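You operate a simulated robot arm through the tools that you are given. There is no shell and no other tool. Be economical: measure what you need, move in short steps, check, and stop when the job is done.

Carry out the task below with a simulated robot arm. There is one attempt and no reset: what you move stays moved.

TASK
Put one of the lead plugs from the top of the test bench on top of the orange copper coil.
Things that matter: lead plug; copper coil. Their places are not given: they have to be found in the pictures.

It is judged by the outcome, as a careful person would: the job done as asked, and still so three seconds after it is handed in. It fails if anything else is knocked over, pushed out of place, dropped, spilled or broken.

THE ROBOT
A 6-joint arm with a two-finger parallel gripper, fixed in place. Base frame: the origin is at the foot of the arm, x ahead of it, y to its left, z up; the work surface is at about z = 0. Lengths are in cm, angles in degrees, forces in N, time in s.
With the tool pointing down near the work surface it reaches from about 14 to 58 cm from the base axis. Its first joint turns from -66.0 to 66.0 degrees. Payload 2.1 kg.
Tool frame: the origin (TCP) lies between the finger pads and is the grasp point; the fingertips stand 3 cm ahead of it; z points along the fingers, y is the line along which they close. The gripper opens to 9.4 cm. The fingers are 2.8 cm wide and 1 cm thick; the gripper's body (5 by 9.6 cm) begins 5.5 cm behind the TCP.
Orientation is told as [roll, pitch, yaw] about the base's x, y, z axes, in that order, counted from this pose: with the fingers straight down and closing along the base's y, the tool's x points along the base's -x, its y along +y and its z along -z.

THE INTERFACE
- The arm moves only by the tool send_rows. Its argument "motion" is a list of rows, each a list of 5 numbers: the shift along the tool's x, y, z in cm, then the turn about the tool's z in degrees, then the finger opening in cm, from 0 to 9.4. In form: [[tx, ty, tz, spin, gripper], ...]. A call has 1 to 12 rows; each row shifts and turns the commanded pose from where the row before left it, along the tool's axes as they then stand. A row lasts 0.2 s, in which the tool goes at most 5 cm and 8.6 degrees; a call with a longer step from one row to the next is refused whole, and so is a gripper value outside its range. A pose out of reach is approached as far as the arm can. The call stops where the force on the tool passes 40 N (or 10 N more than at its start, if that is more) or the arm is blocked; 0.2 s more then pass. The fingers move at their own pace (about 7.2 cm/s each) and stop on an object; they squeeze with about 41 N. The grip force told is the motor's: it shows also when the fingers shut on nothing. Time passes only in rows, and 0.2 s behind the last, so rows that do not move let the fingers close. It gives the time, the measured TCP pose, the force on the tool (base axes), the opening and the grip force at its end, in the units of the frame above (readings bear some noise).
- Cameras (640 x 400 px; columns grow to the right, rows downward): "scene" is fixed at [6.49, -38.14, 48.13]; the picture's right is [0.66, -0.75, 0.00], its down [-0.44, -0.39, -0.81] and it looks along [0.61, 0.54, -0.59] (base axes); focal length 250 px, centre (320, 200). "wrist" rides on the gripper at [-3.7, 0, -5.8] in the tool frame; the picture's right is [0.00, -1.00, 0.00], its down [0.97, 0.00, -0.24] and it looks along [0.24, 0.00, 0.97] (tool axes); focal length 218 px, centre (320, 200).
- get_image(camera): a new picture of that camera. No time passes.
- probe_pixels(camera, pixels): for up to 12 pixels [column, row] of the newest picture of that camera ("zoom" is the newest enlarged one), the place [x, y, z] in the base frame of the surface seen there, good to about 0.3 cm. No time passes.
- enlarge(camera, box): a new picture of the part [left, top, right, bottom] of that camera's present view, enlarged. No time passes.
- hand_in(): hands the job in; it is judged then, once.

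Work in short steps. Measure before you move; look again where a grasp or a placing could have gone wrong, and mend it. You have 60 turns and 30 pictures in all, the two below and enlarged ones among them. Open the gripper and draw the arm clear of the work before you hand the job in, unless the task says otherwise; then end with one line.

The tools are called after "Emit:" by a JSON object that holds its "method" and its "body". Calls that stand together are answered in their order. send_rows: Moves the arm, as the interface text tells. Its arguments: {"type":"object","properties":{"motion":{"type":"array","items":{"type":"array","items":{"type":"number"}}}},"required":["motion"]} The other tools are called the same way: get_image (camera) takes a picture; probe_pixels (camera, pixels) gives the place of the surface under pixels of a picture; enlarge (camera, box) takes an enlarged picture of a part of a camera's view; hand_in () hands the job in.

At the start:

```text
t: 0.0
eef_pos: [22.93, -16.54, 33.72]
ee_rot: [0.0, 0.0, 0.0]
force: [0.8, 0.3, -0.1]
grip_width: 9.39
grip_force: 0.1
```

scene: 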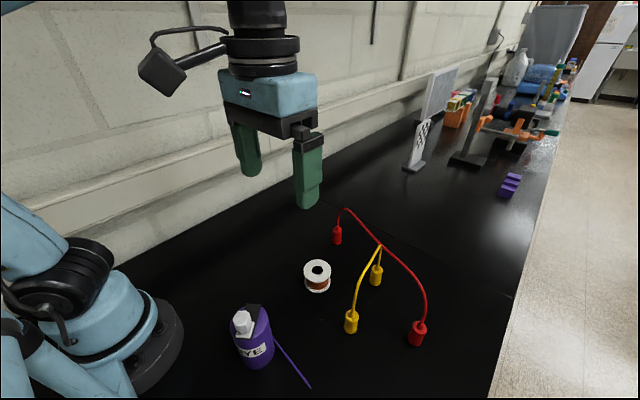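
wrist: 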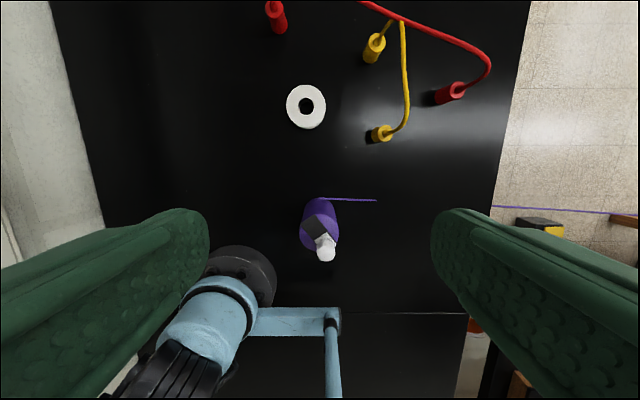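

The scene shows red and yellow leads with plugs at their ends, and a spool with copper wire at about (317,276). I enlarge that part to look closer.

Emit:
{"method": "enlarge", "body": {"camera": "scene", "box": [280, 190, 460, 360]}}

Emit:
{"method": "probe_pixels", "body": {"camera": "scene", "pixels": [[337, 228], [337, 240], [376, 267], [376, 280], [351, 313], [351, 328], [417, 325], [417, 340], [317, 262], [317, 290], [317, 285], [305, 268]]}}

Emit:
{"method": "probe_pixels", "body": {"camera": "wrist", "pixels": [[290, 106], [322, 106], [306, 90], [306, 124], [306, 106], [378, 134], [372, 48], [274, 8], [450, 92], [403, 60], [400, 20], [320, 200]]}}

```text
2.35 times, centred on (370, 275) of scene
```

zoom: 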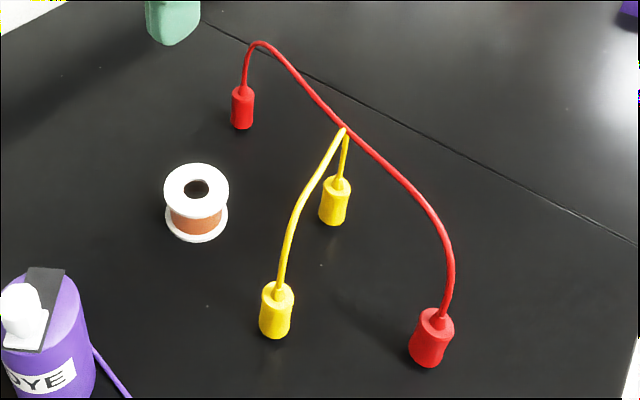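

```text
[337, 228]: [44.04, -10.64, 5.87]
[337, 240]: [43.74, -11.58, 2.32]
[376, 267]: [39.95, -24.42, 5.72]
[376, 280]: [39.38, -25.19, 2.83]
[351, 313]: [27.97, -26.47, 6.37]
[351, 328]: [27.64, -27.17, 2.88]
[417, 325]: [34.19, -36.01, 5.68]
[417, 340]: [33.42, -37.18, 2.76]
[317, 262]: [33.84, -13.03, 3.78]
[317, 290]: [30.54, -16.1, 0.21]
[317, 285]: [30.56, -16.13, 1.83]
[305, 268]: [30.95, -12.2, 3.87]
```

```text
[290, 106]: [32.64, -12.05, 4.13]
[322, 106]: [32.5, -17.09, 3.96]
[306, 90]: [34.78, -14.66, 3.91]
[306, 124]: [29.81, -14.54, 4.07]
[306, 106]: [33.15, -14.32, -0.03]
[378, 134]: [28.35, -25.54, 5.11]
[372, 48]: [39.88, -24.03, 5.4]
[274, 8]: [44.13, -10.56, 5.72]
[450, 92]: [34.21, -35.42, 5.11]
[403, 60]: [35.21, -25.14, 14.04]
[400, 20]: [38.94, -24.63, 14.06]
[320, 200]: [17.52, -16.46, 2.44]
```

The spool centre is about (32.4,-14.6) with its top at z≈4. The leads arch to about z=14 and cross near scene (380,245), so I look closer at the crossing and the plugs.

Emit:
{"method": "enlarge", "body": {"camera": "scene", "box": [325, 200, 405, 250]}}

Emit:
{"method": "enlarge", "body": {"camera": "wrist", "box": [340, 0, 500, 150]}}

```text
8.00 times, centred on (365, 225) of scene
```

zoom: 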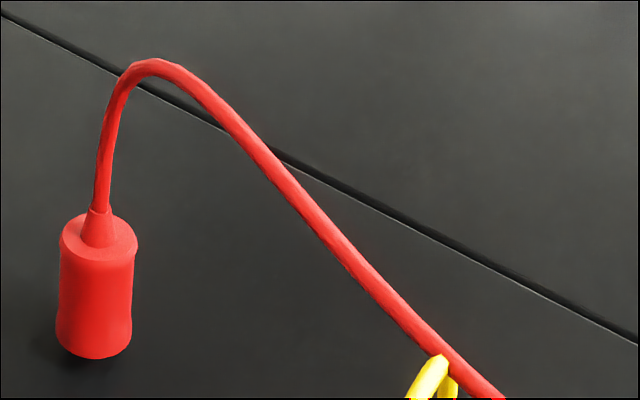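

```text
2.67 times, centred on (420, 75) of wrist
```

zoom: 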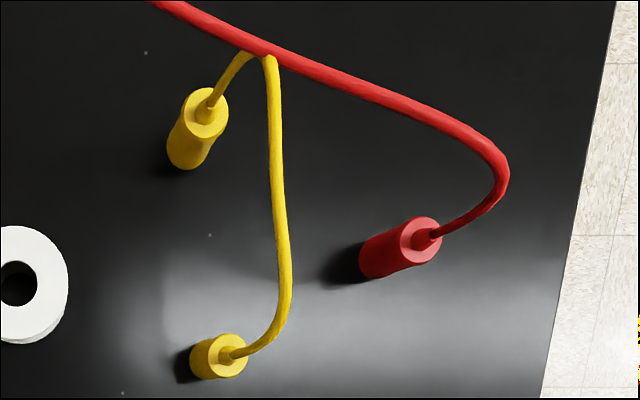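

The near yellow plug at about (28,-26.4) is the easiest to reach and is clear of the red lead. I probe the shapes of both cords before choosing how to approach.

Emit:
{"method": "probe_pixels", "body": {"camera": "zoom", "pixels": [[240, 353], [262, 342], [280, 315], [286, 280], [281, 220], [275, 150], [271, 90], [268, 62], [240, 65], [218, 90], [300, 66], [220, 30]]}}

Emit:
{"method": "enlarge", "body": {"camera": "scene", "box": [320, 230, 440, 350]}}

```text
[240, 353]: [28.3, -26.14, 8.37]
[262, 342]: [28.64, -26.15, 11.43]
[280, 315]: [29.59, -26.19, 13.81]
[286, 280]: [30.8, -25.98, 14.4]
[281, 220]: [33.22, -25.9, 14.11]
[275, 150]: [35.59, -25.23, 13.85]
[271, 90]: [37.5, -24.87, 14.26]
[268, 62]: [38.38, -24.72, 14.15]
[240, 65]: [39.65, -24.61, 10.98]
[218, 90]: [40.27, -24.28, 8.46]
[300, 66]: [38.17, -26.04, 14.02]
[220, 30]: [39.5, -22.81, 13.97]
```

```text
3.33 times, centred on (380, 290) of scene
```

zoom: 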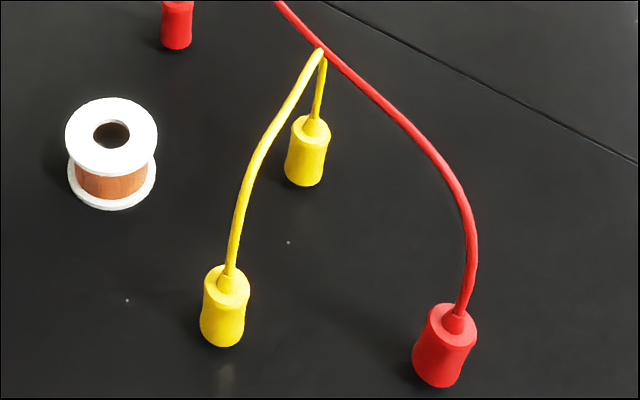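

The yellow cord rises straight from its plug at about (28.4,-26.3) to z≈14, then runs along +x. I move above that plug at z≈20 with the fingers partly open, then look again.

Emit:
{"method": "send_rows", "body": {"motion": [[-1.77, -3.27, 0, 0, 7], [-1.77, -3.27, 0, 0, 7], [-1.77, -3.26, 0, 0, 7], [0, 0, 3.4, 0, 7], [0, 0, 3.4, 0, 7], [0, 0, 3.4, 0, 7], [0, 0, 3, 0, 7], [0, 0, 0, 0, 7]]}}

Emit:
{"method": "get_image", "body": {"camera": "wrist"}}

```text
t: 1.8
eef_pos: [28.25, -26.44, 20.44]
ee_rot: [0.0, 0.0, 0.0]
force: [0.5, 0.1, 0.2]
grip_width: 6.99
grip_force: 0.0
```

```text
23 pictures are left
```

wrist: 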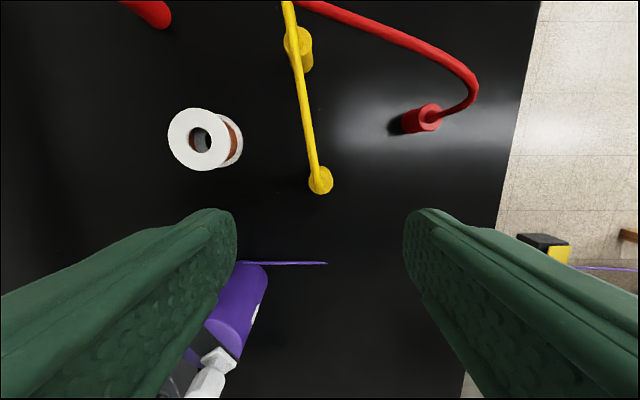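

The plug is centred at pixel (320,182). I measure its edges, and also the bottle and its purple straw near the left finger.

Emit:
{"method": "probe_pixels", "body": {"camera": "wrist", "pixels": [[310, 184], [331, 184], [320, 193], [314, 171], [255, 270], [240, 264], [320, 263], [220, 360], [250, 290], [171, 140], [225, 140], [300, 45]]}}

```text
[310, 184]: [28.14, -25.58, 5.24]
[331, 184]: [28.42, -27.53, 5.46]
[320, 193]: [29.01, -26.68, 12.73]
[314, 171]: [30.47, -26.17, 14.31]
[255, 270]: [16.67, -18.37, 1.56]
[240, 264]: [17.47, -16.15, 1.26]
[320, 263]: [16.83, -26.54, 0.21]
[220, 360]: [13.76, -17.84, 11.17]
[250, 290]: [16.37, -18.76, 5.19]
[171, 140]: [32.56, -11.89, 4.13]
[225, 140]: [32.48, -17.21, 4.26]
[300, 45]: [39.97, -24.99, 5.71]
```

The plug is centred at about (28.3,-26.5), with radius about 1.1 and top near z=6, directly below the TCP. I descend to z≈7 and check how the cord behaves under the palm.

Emit:
{"method": "send_rows", "body": {"motion": [[0, 0, 3, 0, 7], [0, 0, 3, 0, 7], [0, 0, 2.5, 0, 7], [0, 0, 2, 0, 7], [0, 0, 1.5, 0, 7], [0, 0, 1.4, 0, 7], [0, 0, 0, 0, 7]]}}

Emit:
{"method": "get_image", "body": {"camera": "scene"}}

```text
t: 3.4
eef_pos: [28.35, -26.33, 7.02]
ee_rot: [-0.1, 0.0, 0.0]
force: [0.8, 0.4, 0.1]
grip_width: 6.99
grip_force: 0.0
```

```text
22 pictures are left
```

scene: 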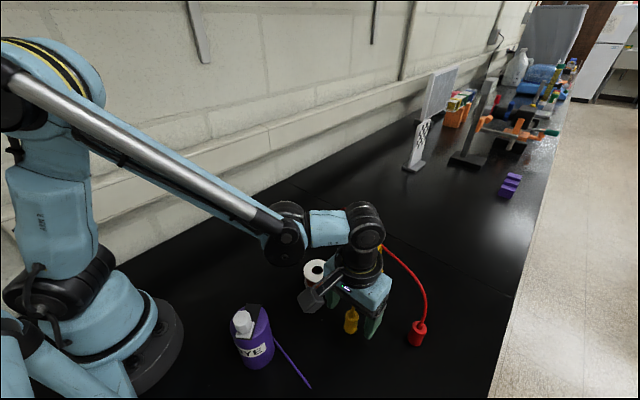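

There is no contact force and the plug still stands, so the cord isn't obstructing. I go down to z≈4.3 and close on the plug.

Emit:
{"method": "send_rows", "body": {"motion": [[0, 0, 1, 0, 7], [0, 0, 1, 0, 7], [0, 0, 0.7, 0, 7], [0, 0, 0, 0, 7], [0, 0, 0, 0, 5], [0, 0, 0, 0, 3.5], [0, 0, 0, 0, 2], [0, 0, 0, 0, 1], [0, 0, 0, 0, 1], [0, 0, 0, 0, 1]]}}

Emit:
{"method": "get_image", "body": {"camera": "wrist"}}

```text
t: 5.6
eef_pos: [28.24, -26.4, 4.34]
ee_rot: [0.0, 0.0, 0.0]
force: [0.1, -0.6, 0.2]
grip_width: 2.35
grip_force: 41.2
```

```text
21 pictures are left
```

wrist: 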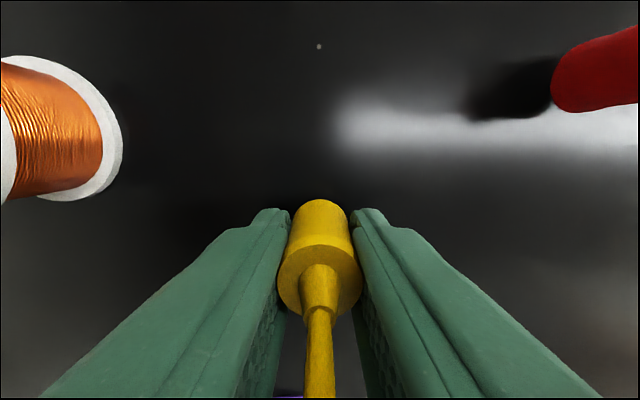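

The plug is gripped with an opening of 2.35 cm. I lift 2 cm gently, then check the force and the rest of the yellow lead.

Emit:
{"method": "send_rows", "body": {"motion": [[0, 0, -0.5, 0, 1], [0, 0, -0.5, 0, 1], [0, 0, -0.5, 0, 1], [0, 0, -0.5, 0, 1], [0, 0, 0, 0, 1]]}}

Emit:
{"method": "get_image", "body": {"camera": "scene"}}

Emit:
{"method": "get_image", "body": {"camera": "wrist"}}

```text
t: 6.8
eef_pos: [28.22, -26.44, 6.46]
ee_rot: [0.1, 0.0, 0.0]
force: [0.5, -0.1, -0.6]
grip_width: 2.32
grip_force: 40.9
```

```text
20 pictures are left
```

scene: 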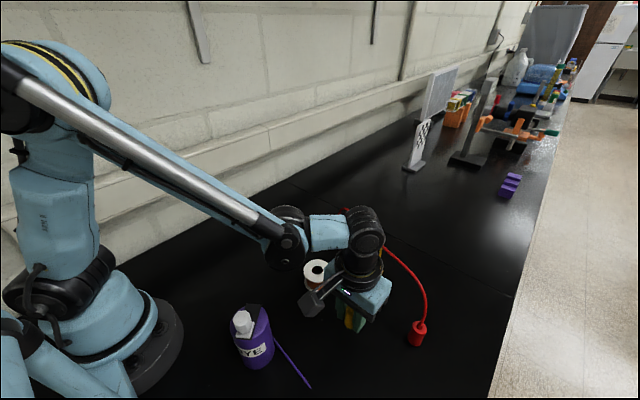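

```text
19 pictures are left
```

wrist: 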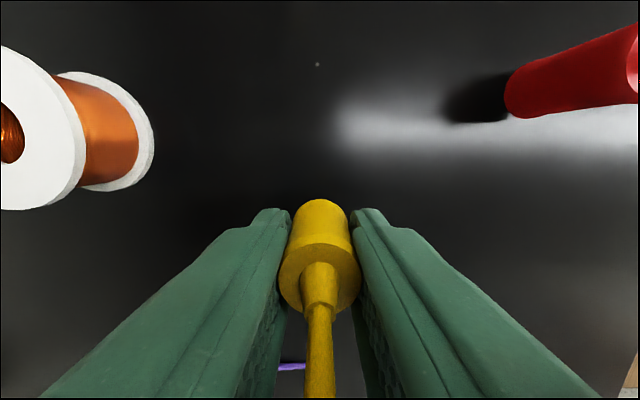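

The lift is clean. I raise to z≈11.5 so the plug's base clears the spool (top z≈4), go part way toward it, and check the forces.

Emit:
{"method": "send_rows", "body": {"motion": [[0, 0, -1.2, 0, 1], [0, 0, -1.3, 0, 1], [0, 0, -1.3, 0, 1], [0, 0, -1.2, 0, 1], [-0.7, 2, 0, 0, 1], [-0.7, 2, 0, 0, 1], [-0.7, 2, 0, 0, 1], [0, 0, 0, 0, 1]]}}

Emit:
{"method": "get_image", "body": {"camera": "scene"}}

Emit:
{"method": "get_image", "body": {"camera": "wrist"}}

```text
t: 8.6
eef_pos: [30.4, -20.45, 11.51]
ee_rot: [-0.1, 0.0, 0.0]
force: [0.4, -0.5, -0.6]
grip_width: 2.34
grip_force: 40.8
```

```text
18 pictures are left
```

scene: 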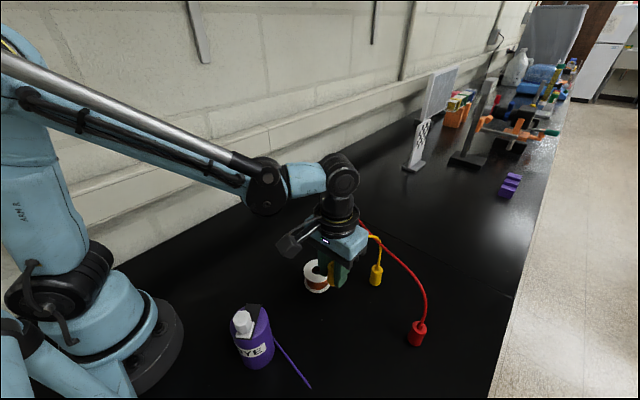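

```text
17 pictures are left
```

wrist: 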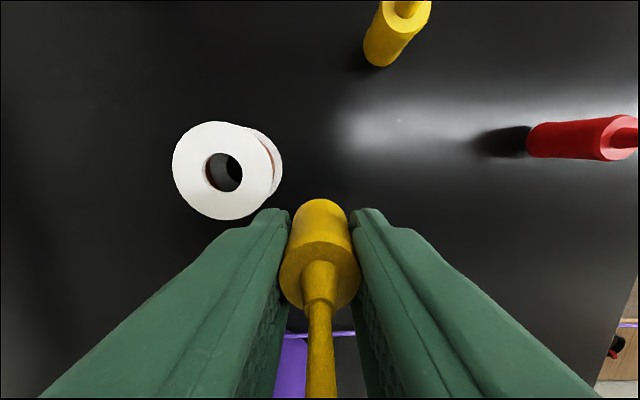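

Forces are low and the other plug hasn't moved. I measure the spool's rim from this closer view.

Emit:
{"method": "probe_pixels", "body": {"camera": "wrist", "pixels": [[175, 171], [265, 171], [222, 124], [222, 216], [190, 138], [255, 204], [190, 205], [255, 138], [320, 203], [300, 262], [345, 262]]}}

```text
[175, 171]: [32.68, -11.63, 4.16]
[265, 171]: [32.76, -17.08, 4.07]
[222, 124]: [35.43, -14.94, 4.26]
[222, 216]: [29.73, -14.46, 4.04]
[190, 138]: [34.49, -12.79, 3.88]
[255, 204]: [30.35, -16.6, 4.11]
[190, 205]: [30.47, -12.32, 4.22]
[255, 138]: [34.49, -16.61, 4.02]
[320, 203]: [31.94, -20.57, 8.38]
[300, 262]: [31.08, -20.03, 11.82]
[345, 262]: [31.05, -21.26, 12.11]
```

The spool centre is about (32.5,-14.5) and its top is at z≈4.1. The plug's axis sits about 0.3 cm ahead of the TCP, so I aim for TCP (32.15,-14.5) and check before lowering.

Emit:
{"method": "send_rows", "body": {"motion": [[-0.6, 2, 0, 0, 1], [-0.6, 2, 0, 0, 1], [-0.55, 1.95, 0, 0, 1], [0, 0, 0, 0, 1], [0, 0, 0.9, 0, 1], [0, 0, 0.9, 0, 1], [0, 0, 0, 0, 1]]}}

Emit:
{"method": "get_image", "body": {"camera": "wrist"}}

Emit:
{"method": "enlarge", "body": {"camera": "scene", "box": [260, 190, 440, 350]}}

```text
t: 10.2
eef_pos: [32.03, -14.46, 9.59]
ee_rot: [0.0, -0.1, 0.0]
force: [0.0, -0.7, -1.2]
grip_width: 2.35
grip_force: 41.1
```

```text
16 pictures are left
```

wrist: 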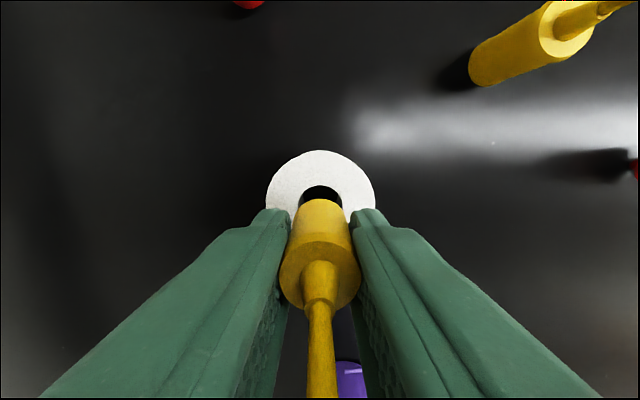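

```text
2.50 times, centred on (350, 270) of scene
```

zoom: 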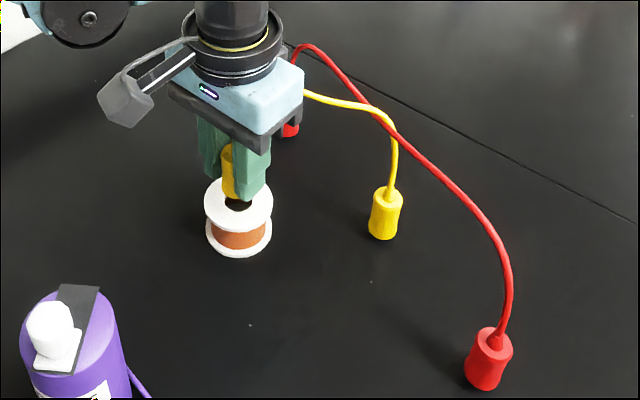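

The plug is over the spool, about 0.5 cm off its centre. That keeps it seated on the flange instead of over the hole (radius about 1 cm). I lower in small steps until the force shows contact.

Emit:
{"method": "send_rows", "body": {"motion": [[0, 0, 0.4, 0, 1], [0, 0, 0.3, 0, 1], [0, 0, 0.15, 0, 1], [0, 0, 0.1, 0, 1], [0, 0, 0, 0, 1]]}}

Emit:
{"method": "enlarge", "body": {"camera": "scene", "box": [290, 220, 350, 300]}}

```text
t: 11.4
eef_pos: [32.14, -14.47, 8.69]
ee_rot: [0.1, 0.0, 0.0]
force: [-0.3, 2.0, 6.1]
grip_width: 2.36
grip_force: 41.2
```

```text
5.00 times, centred on (320, 260) of scene
```

zoom: 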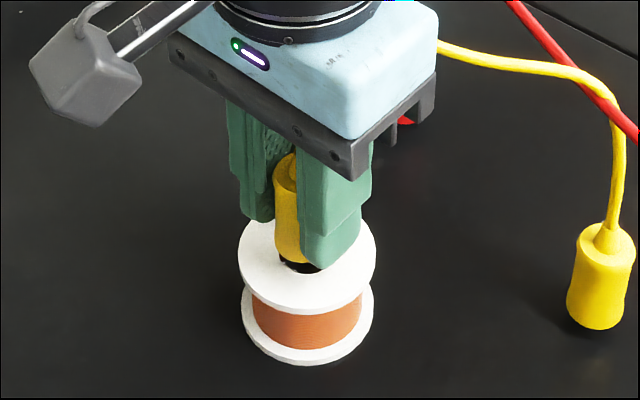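

There is contact (about 6 N upward). The hole is visible in front of the plug's base, so I measure where the plug sits.

Emit:
{"method": "probe_pixels", "body": {"camera": "zoom", "pixels": [[285, 255], [290, 262], [284, 263], [300, 270], [280, 230], [295, 230], [270, 262], [242, 250], [374, 250], [310, 312]]}}

Emit:
{"method": "get_image", "body": {"camera": "wrist"}}

```text
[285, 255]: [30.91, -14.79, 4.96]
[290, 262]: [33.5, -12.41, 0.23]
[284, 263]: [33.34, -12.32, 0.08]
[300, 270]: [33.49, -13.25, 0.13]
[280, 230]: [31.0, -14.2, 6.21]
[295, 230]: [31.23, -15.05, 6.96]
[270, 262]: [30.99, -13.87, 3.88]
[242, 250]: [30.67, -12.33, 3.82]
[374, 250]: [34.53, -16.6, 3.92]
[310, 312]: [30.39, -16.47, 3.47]
```

```text
13 pictures are left
```

wrist: 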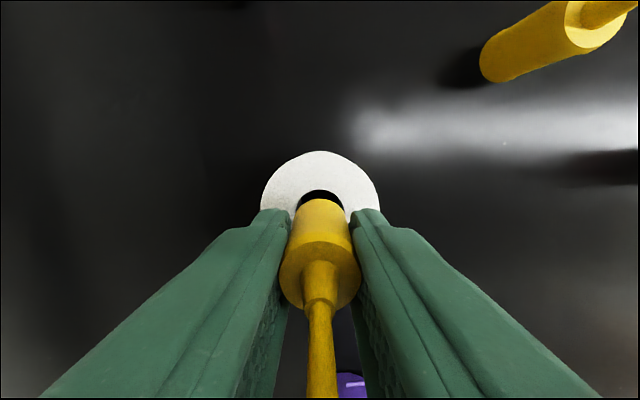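

The plug's visible bottom is near z≈4.8, slightly above the flange, yet it touches something. I check how the standing plugs meet the table, in case there is a dark tip at the base.

Emit:
{"method": "enlarge", "body": {"camera": "scene", "box": [355, 255, 395, 295]}}

```text
10.00 times, centred on (375, 275) of scene
```

zoom: 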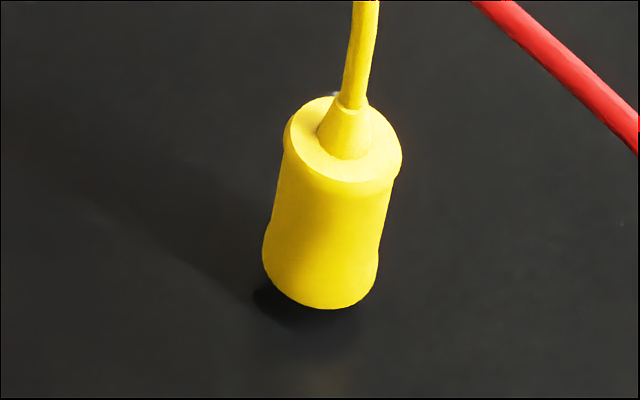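

A darker band shows under the yellow body. I probe it to see whether it is a physical foot.

Emit:
{"method": "probe_pixels", "body": {"camera": "zoom", "pixels": [[320, 290], [320, 304], [318, 312], [318, 320], [320, 330], [290, 312], [262, 292], [256, 285], [320, 345], [345, 312], [265, 240], [375, 260]]}}

```text
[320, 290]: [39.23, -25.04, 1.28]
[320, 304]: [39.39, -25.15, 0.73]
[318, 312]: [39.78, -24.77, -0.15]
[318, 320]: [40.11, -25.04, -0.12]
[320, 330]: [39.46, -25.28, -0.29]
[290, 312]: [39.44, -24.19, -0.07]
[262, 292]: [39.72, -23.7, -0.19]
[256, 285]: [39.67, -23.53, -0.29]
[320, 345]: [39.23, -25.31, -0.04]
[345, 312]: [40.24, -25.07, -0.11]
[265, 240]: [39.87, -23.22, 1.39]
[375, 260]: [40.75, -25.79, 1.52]
```

The body sits about 0.5 cm above its supporting foot, on the table too, so the 6 N reading is real contact with the spool top. I open the fingers gradually, and symmetrically, without moving the arm.

Emit:
{"method": "send_rows", "body": {"motion": [[0, 0, 0, 0, 2.3], [0, 0, 0, 0, 2.5], [0, 0, 0, 0, 2.8], [0, 0, 0, 0, 3.0], [0, 0, 0, 0, 3.0]]}}

Emit:
{"method": "enlarge", "body": {"camera": "scene", "box": [290, 220, 350, 300]}}

Emit:
{"method": "get_image", "body": {"camera": "wrist"}}

```text
t: 12.6
eef_pos: [32.12, -14.52, 8.65]
ee_rot: [0.0, 0.0, -0.1]
force: [0.7, -0.3, -0.8]
grip_width: 2.98
grip_force: 0.1
```

```text
5.00 times, centred on (320, 260) of scene
```

zoom: 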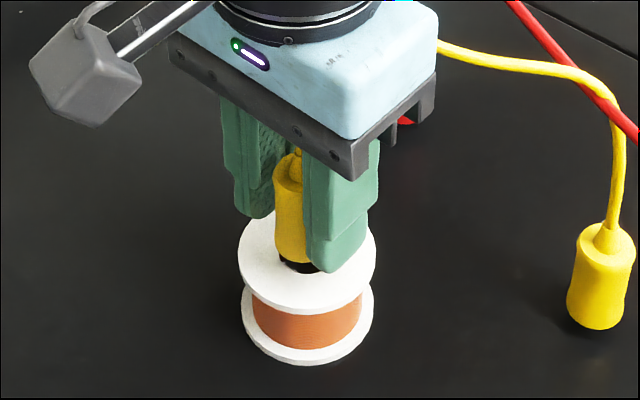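

```text
10 pictures are left
```

wrist: 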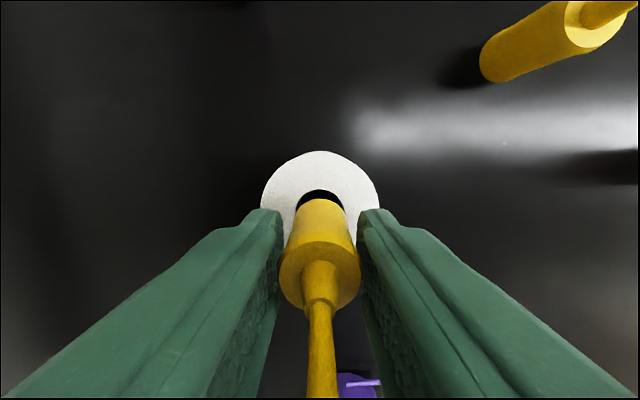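

The plug stands upright unheld with the fingers at 3 cm. I open wider and rise straight up.

Emit:
{"method": "send_rows", "body": {"motion": [[0, 0, 0, 0, 4.5], [0, 0, 0, 0, 6], [0, 0, 0, 0, 7], [0, 0, -1, 0, 7], [0, 0, -1.5, 0, 7], [0, 0, -2, 0, 7], [0, 0, -3, 0, 7], [0, 0, -3, 0, 7], [0, 0, -3, 0, 7], [0, 0, -3, 0, 7], [0, 0, 0, 0, 7]]}}

Emit:
{"method": "enlarge", "body": {"camera": "scene", "box": [260, 190, 440, 350]}}

Emit:
{"method": "get_image", "body": {"camera": "wrist"}}

```text
t: 15.0
eef_pos: [32.04, -14.45, 25.11]
ee_rot: [0.0, 0.1, 0.0]
force: [0.5, -0.1, -0.2]
grip_width: 7.0
grip_force: 0.1
```

```text
2.50 times, centred on (350, 270) of scene
```

zoom: 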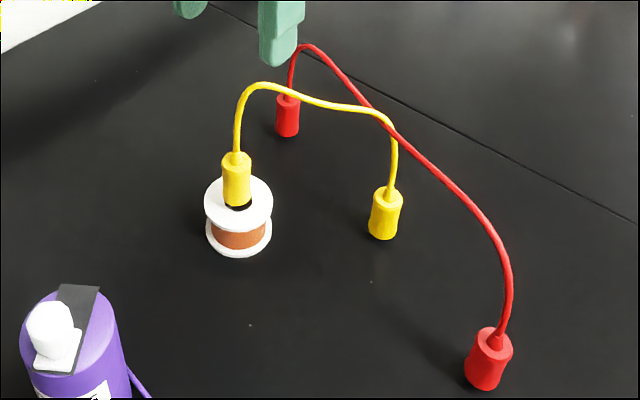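

```text
8 pictures are left
```

wrist: 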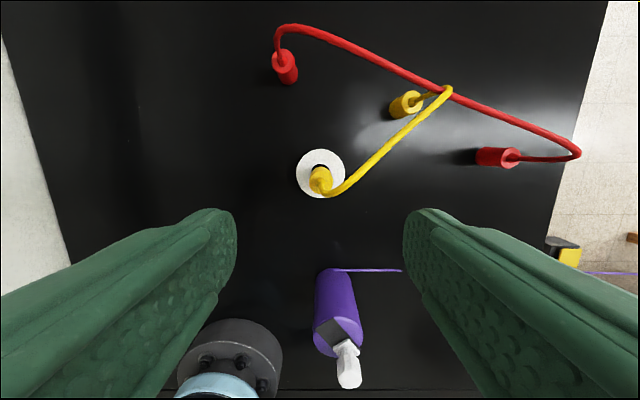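

The plug stands on the spool and everything else is where it was. I draw up further, wait about two seconds, and check it stays.

Emit:
{"method": "send_rows", "body": {"motion": [[0, 0, -3, 0, 7], [0, 0, -3, 0, 7], [0, 0, 0, 0, 7], [0, 0, 0, 0, 7], [0, 0, 0, 0, 7], [0, 0, 0, 0, 7], [0, 0, 0, 0, 7], [0, 0, 0, 0, 7], [0, 0, 0, 0, 7], [0, 0, 0, 0, 7]]}}

Emit:
{"method": "enlarge", "body": {"camera": "scene", "box": [260, 190, 440, 350]}}

```text
t: 17.2
eef_pos: [32.13, -14.6, 31.15]
ee_rot: [0.0, 0.0, 0.1]
force: [0.0, -0.1, 0.4]
grip_width: 7.0
grip_force: 0.0
```

```text
2.50 times, centred on (350, 270) of scene
```

zoom: 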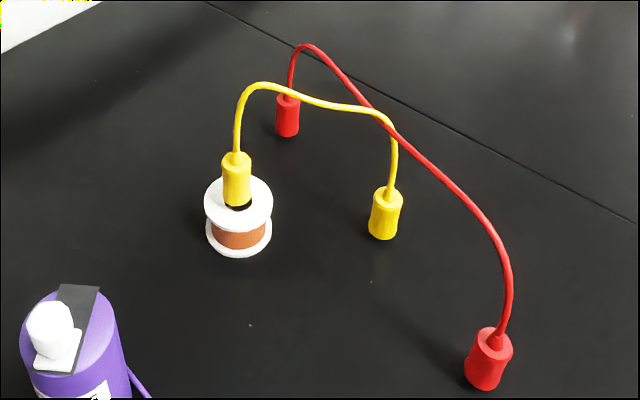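

The picture is unchanged: the plug is steady on the coil and the arm is clear. I hand the job in.

Emit:
{"method": "hand_in", "body": {}}

```text
The job is handed in.
```

One yellow lead plug now stands upright on top of the copper coil; it held steady for about two seconds before I handed in, and nothing else was moved.
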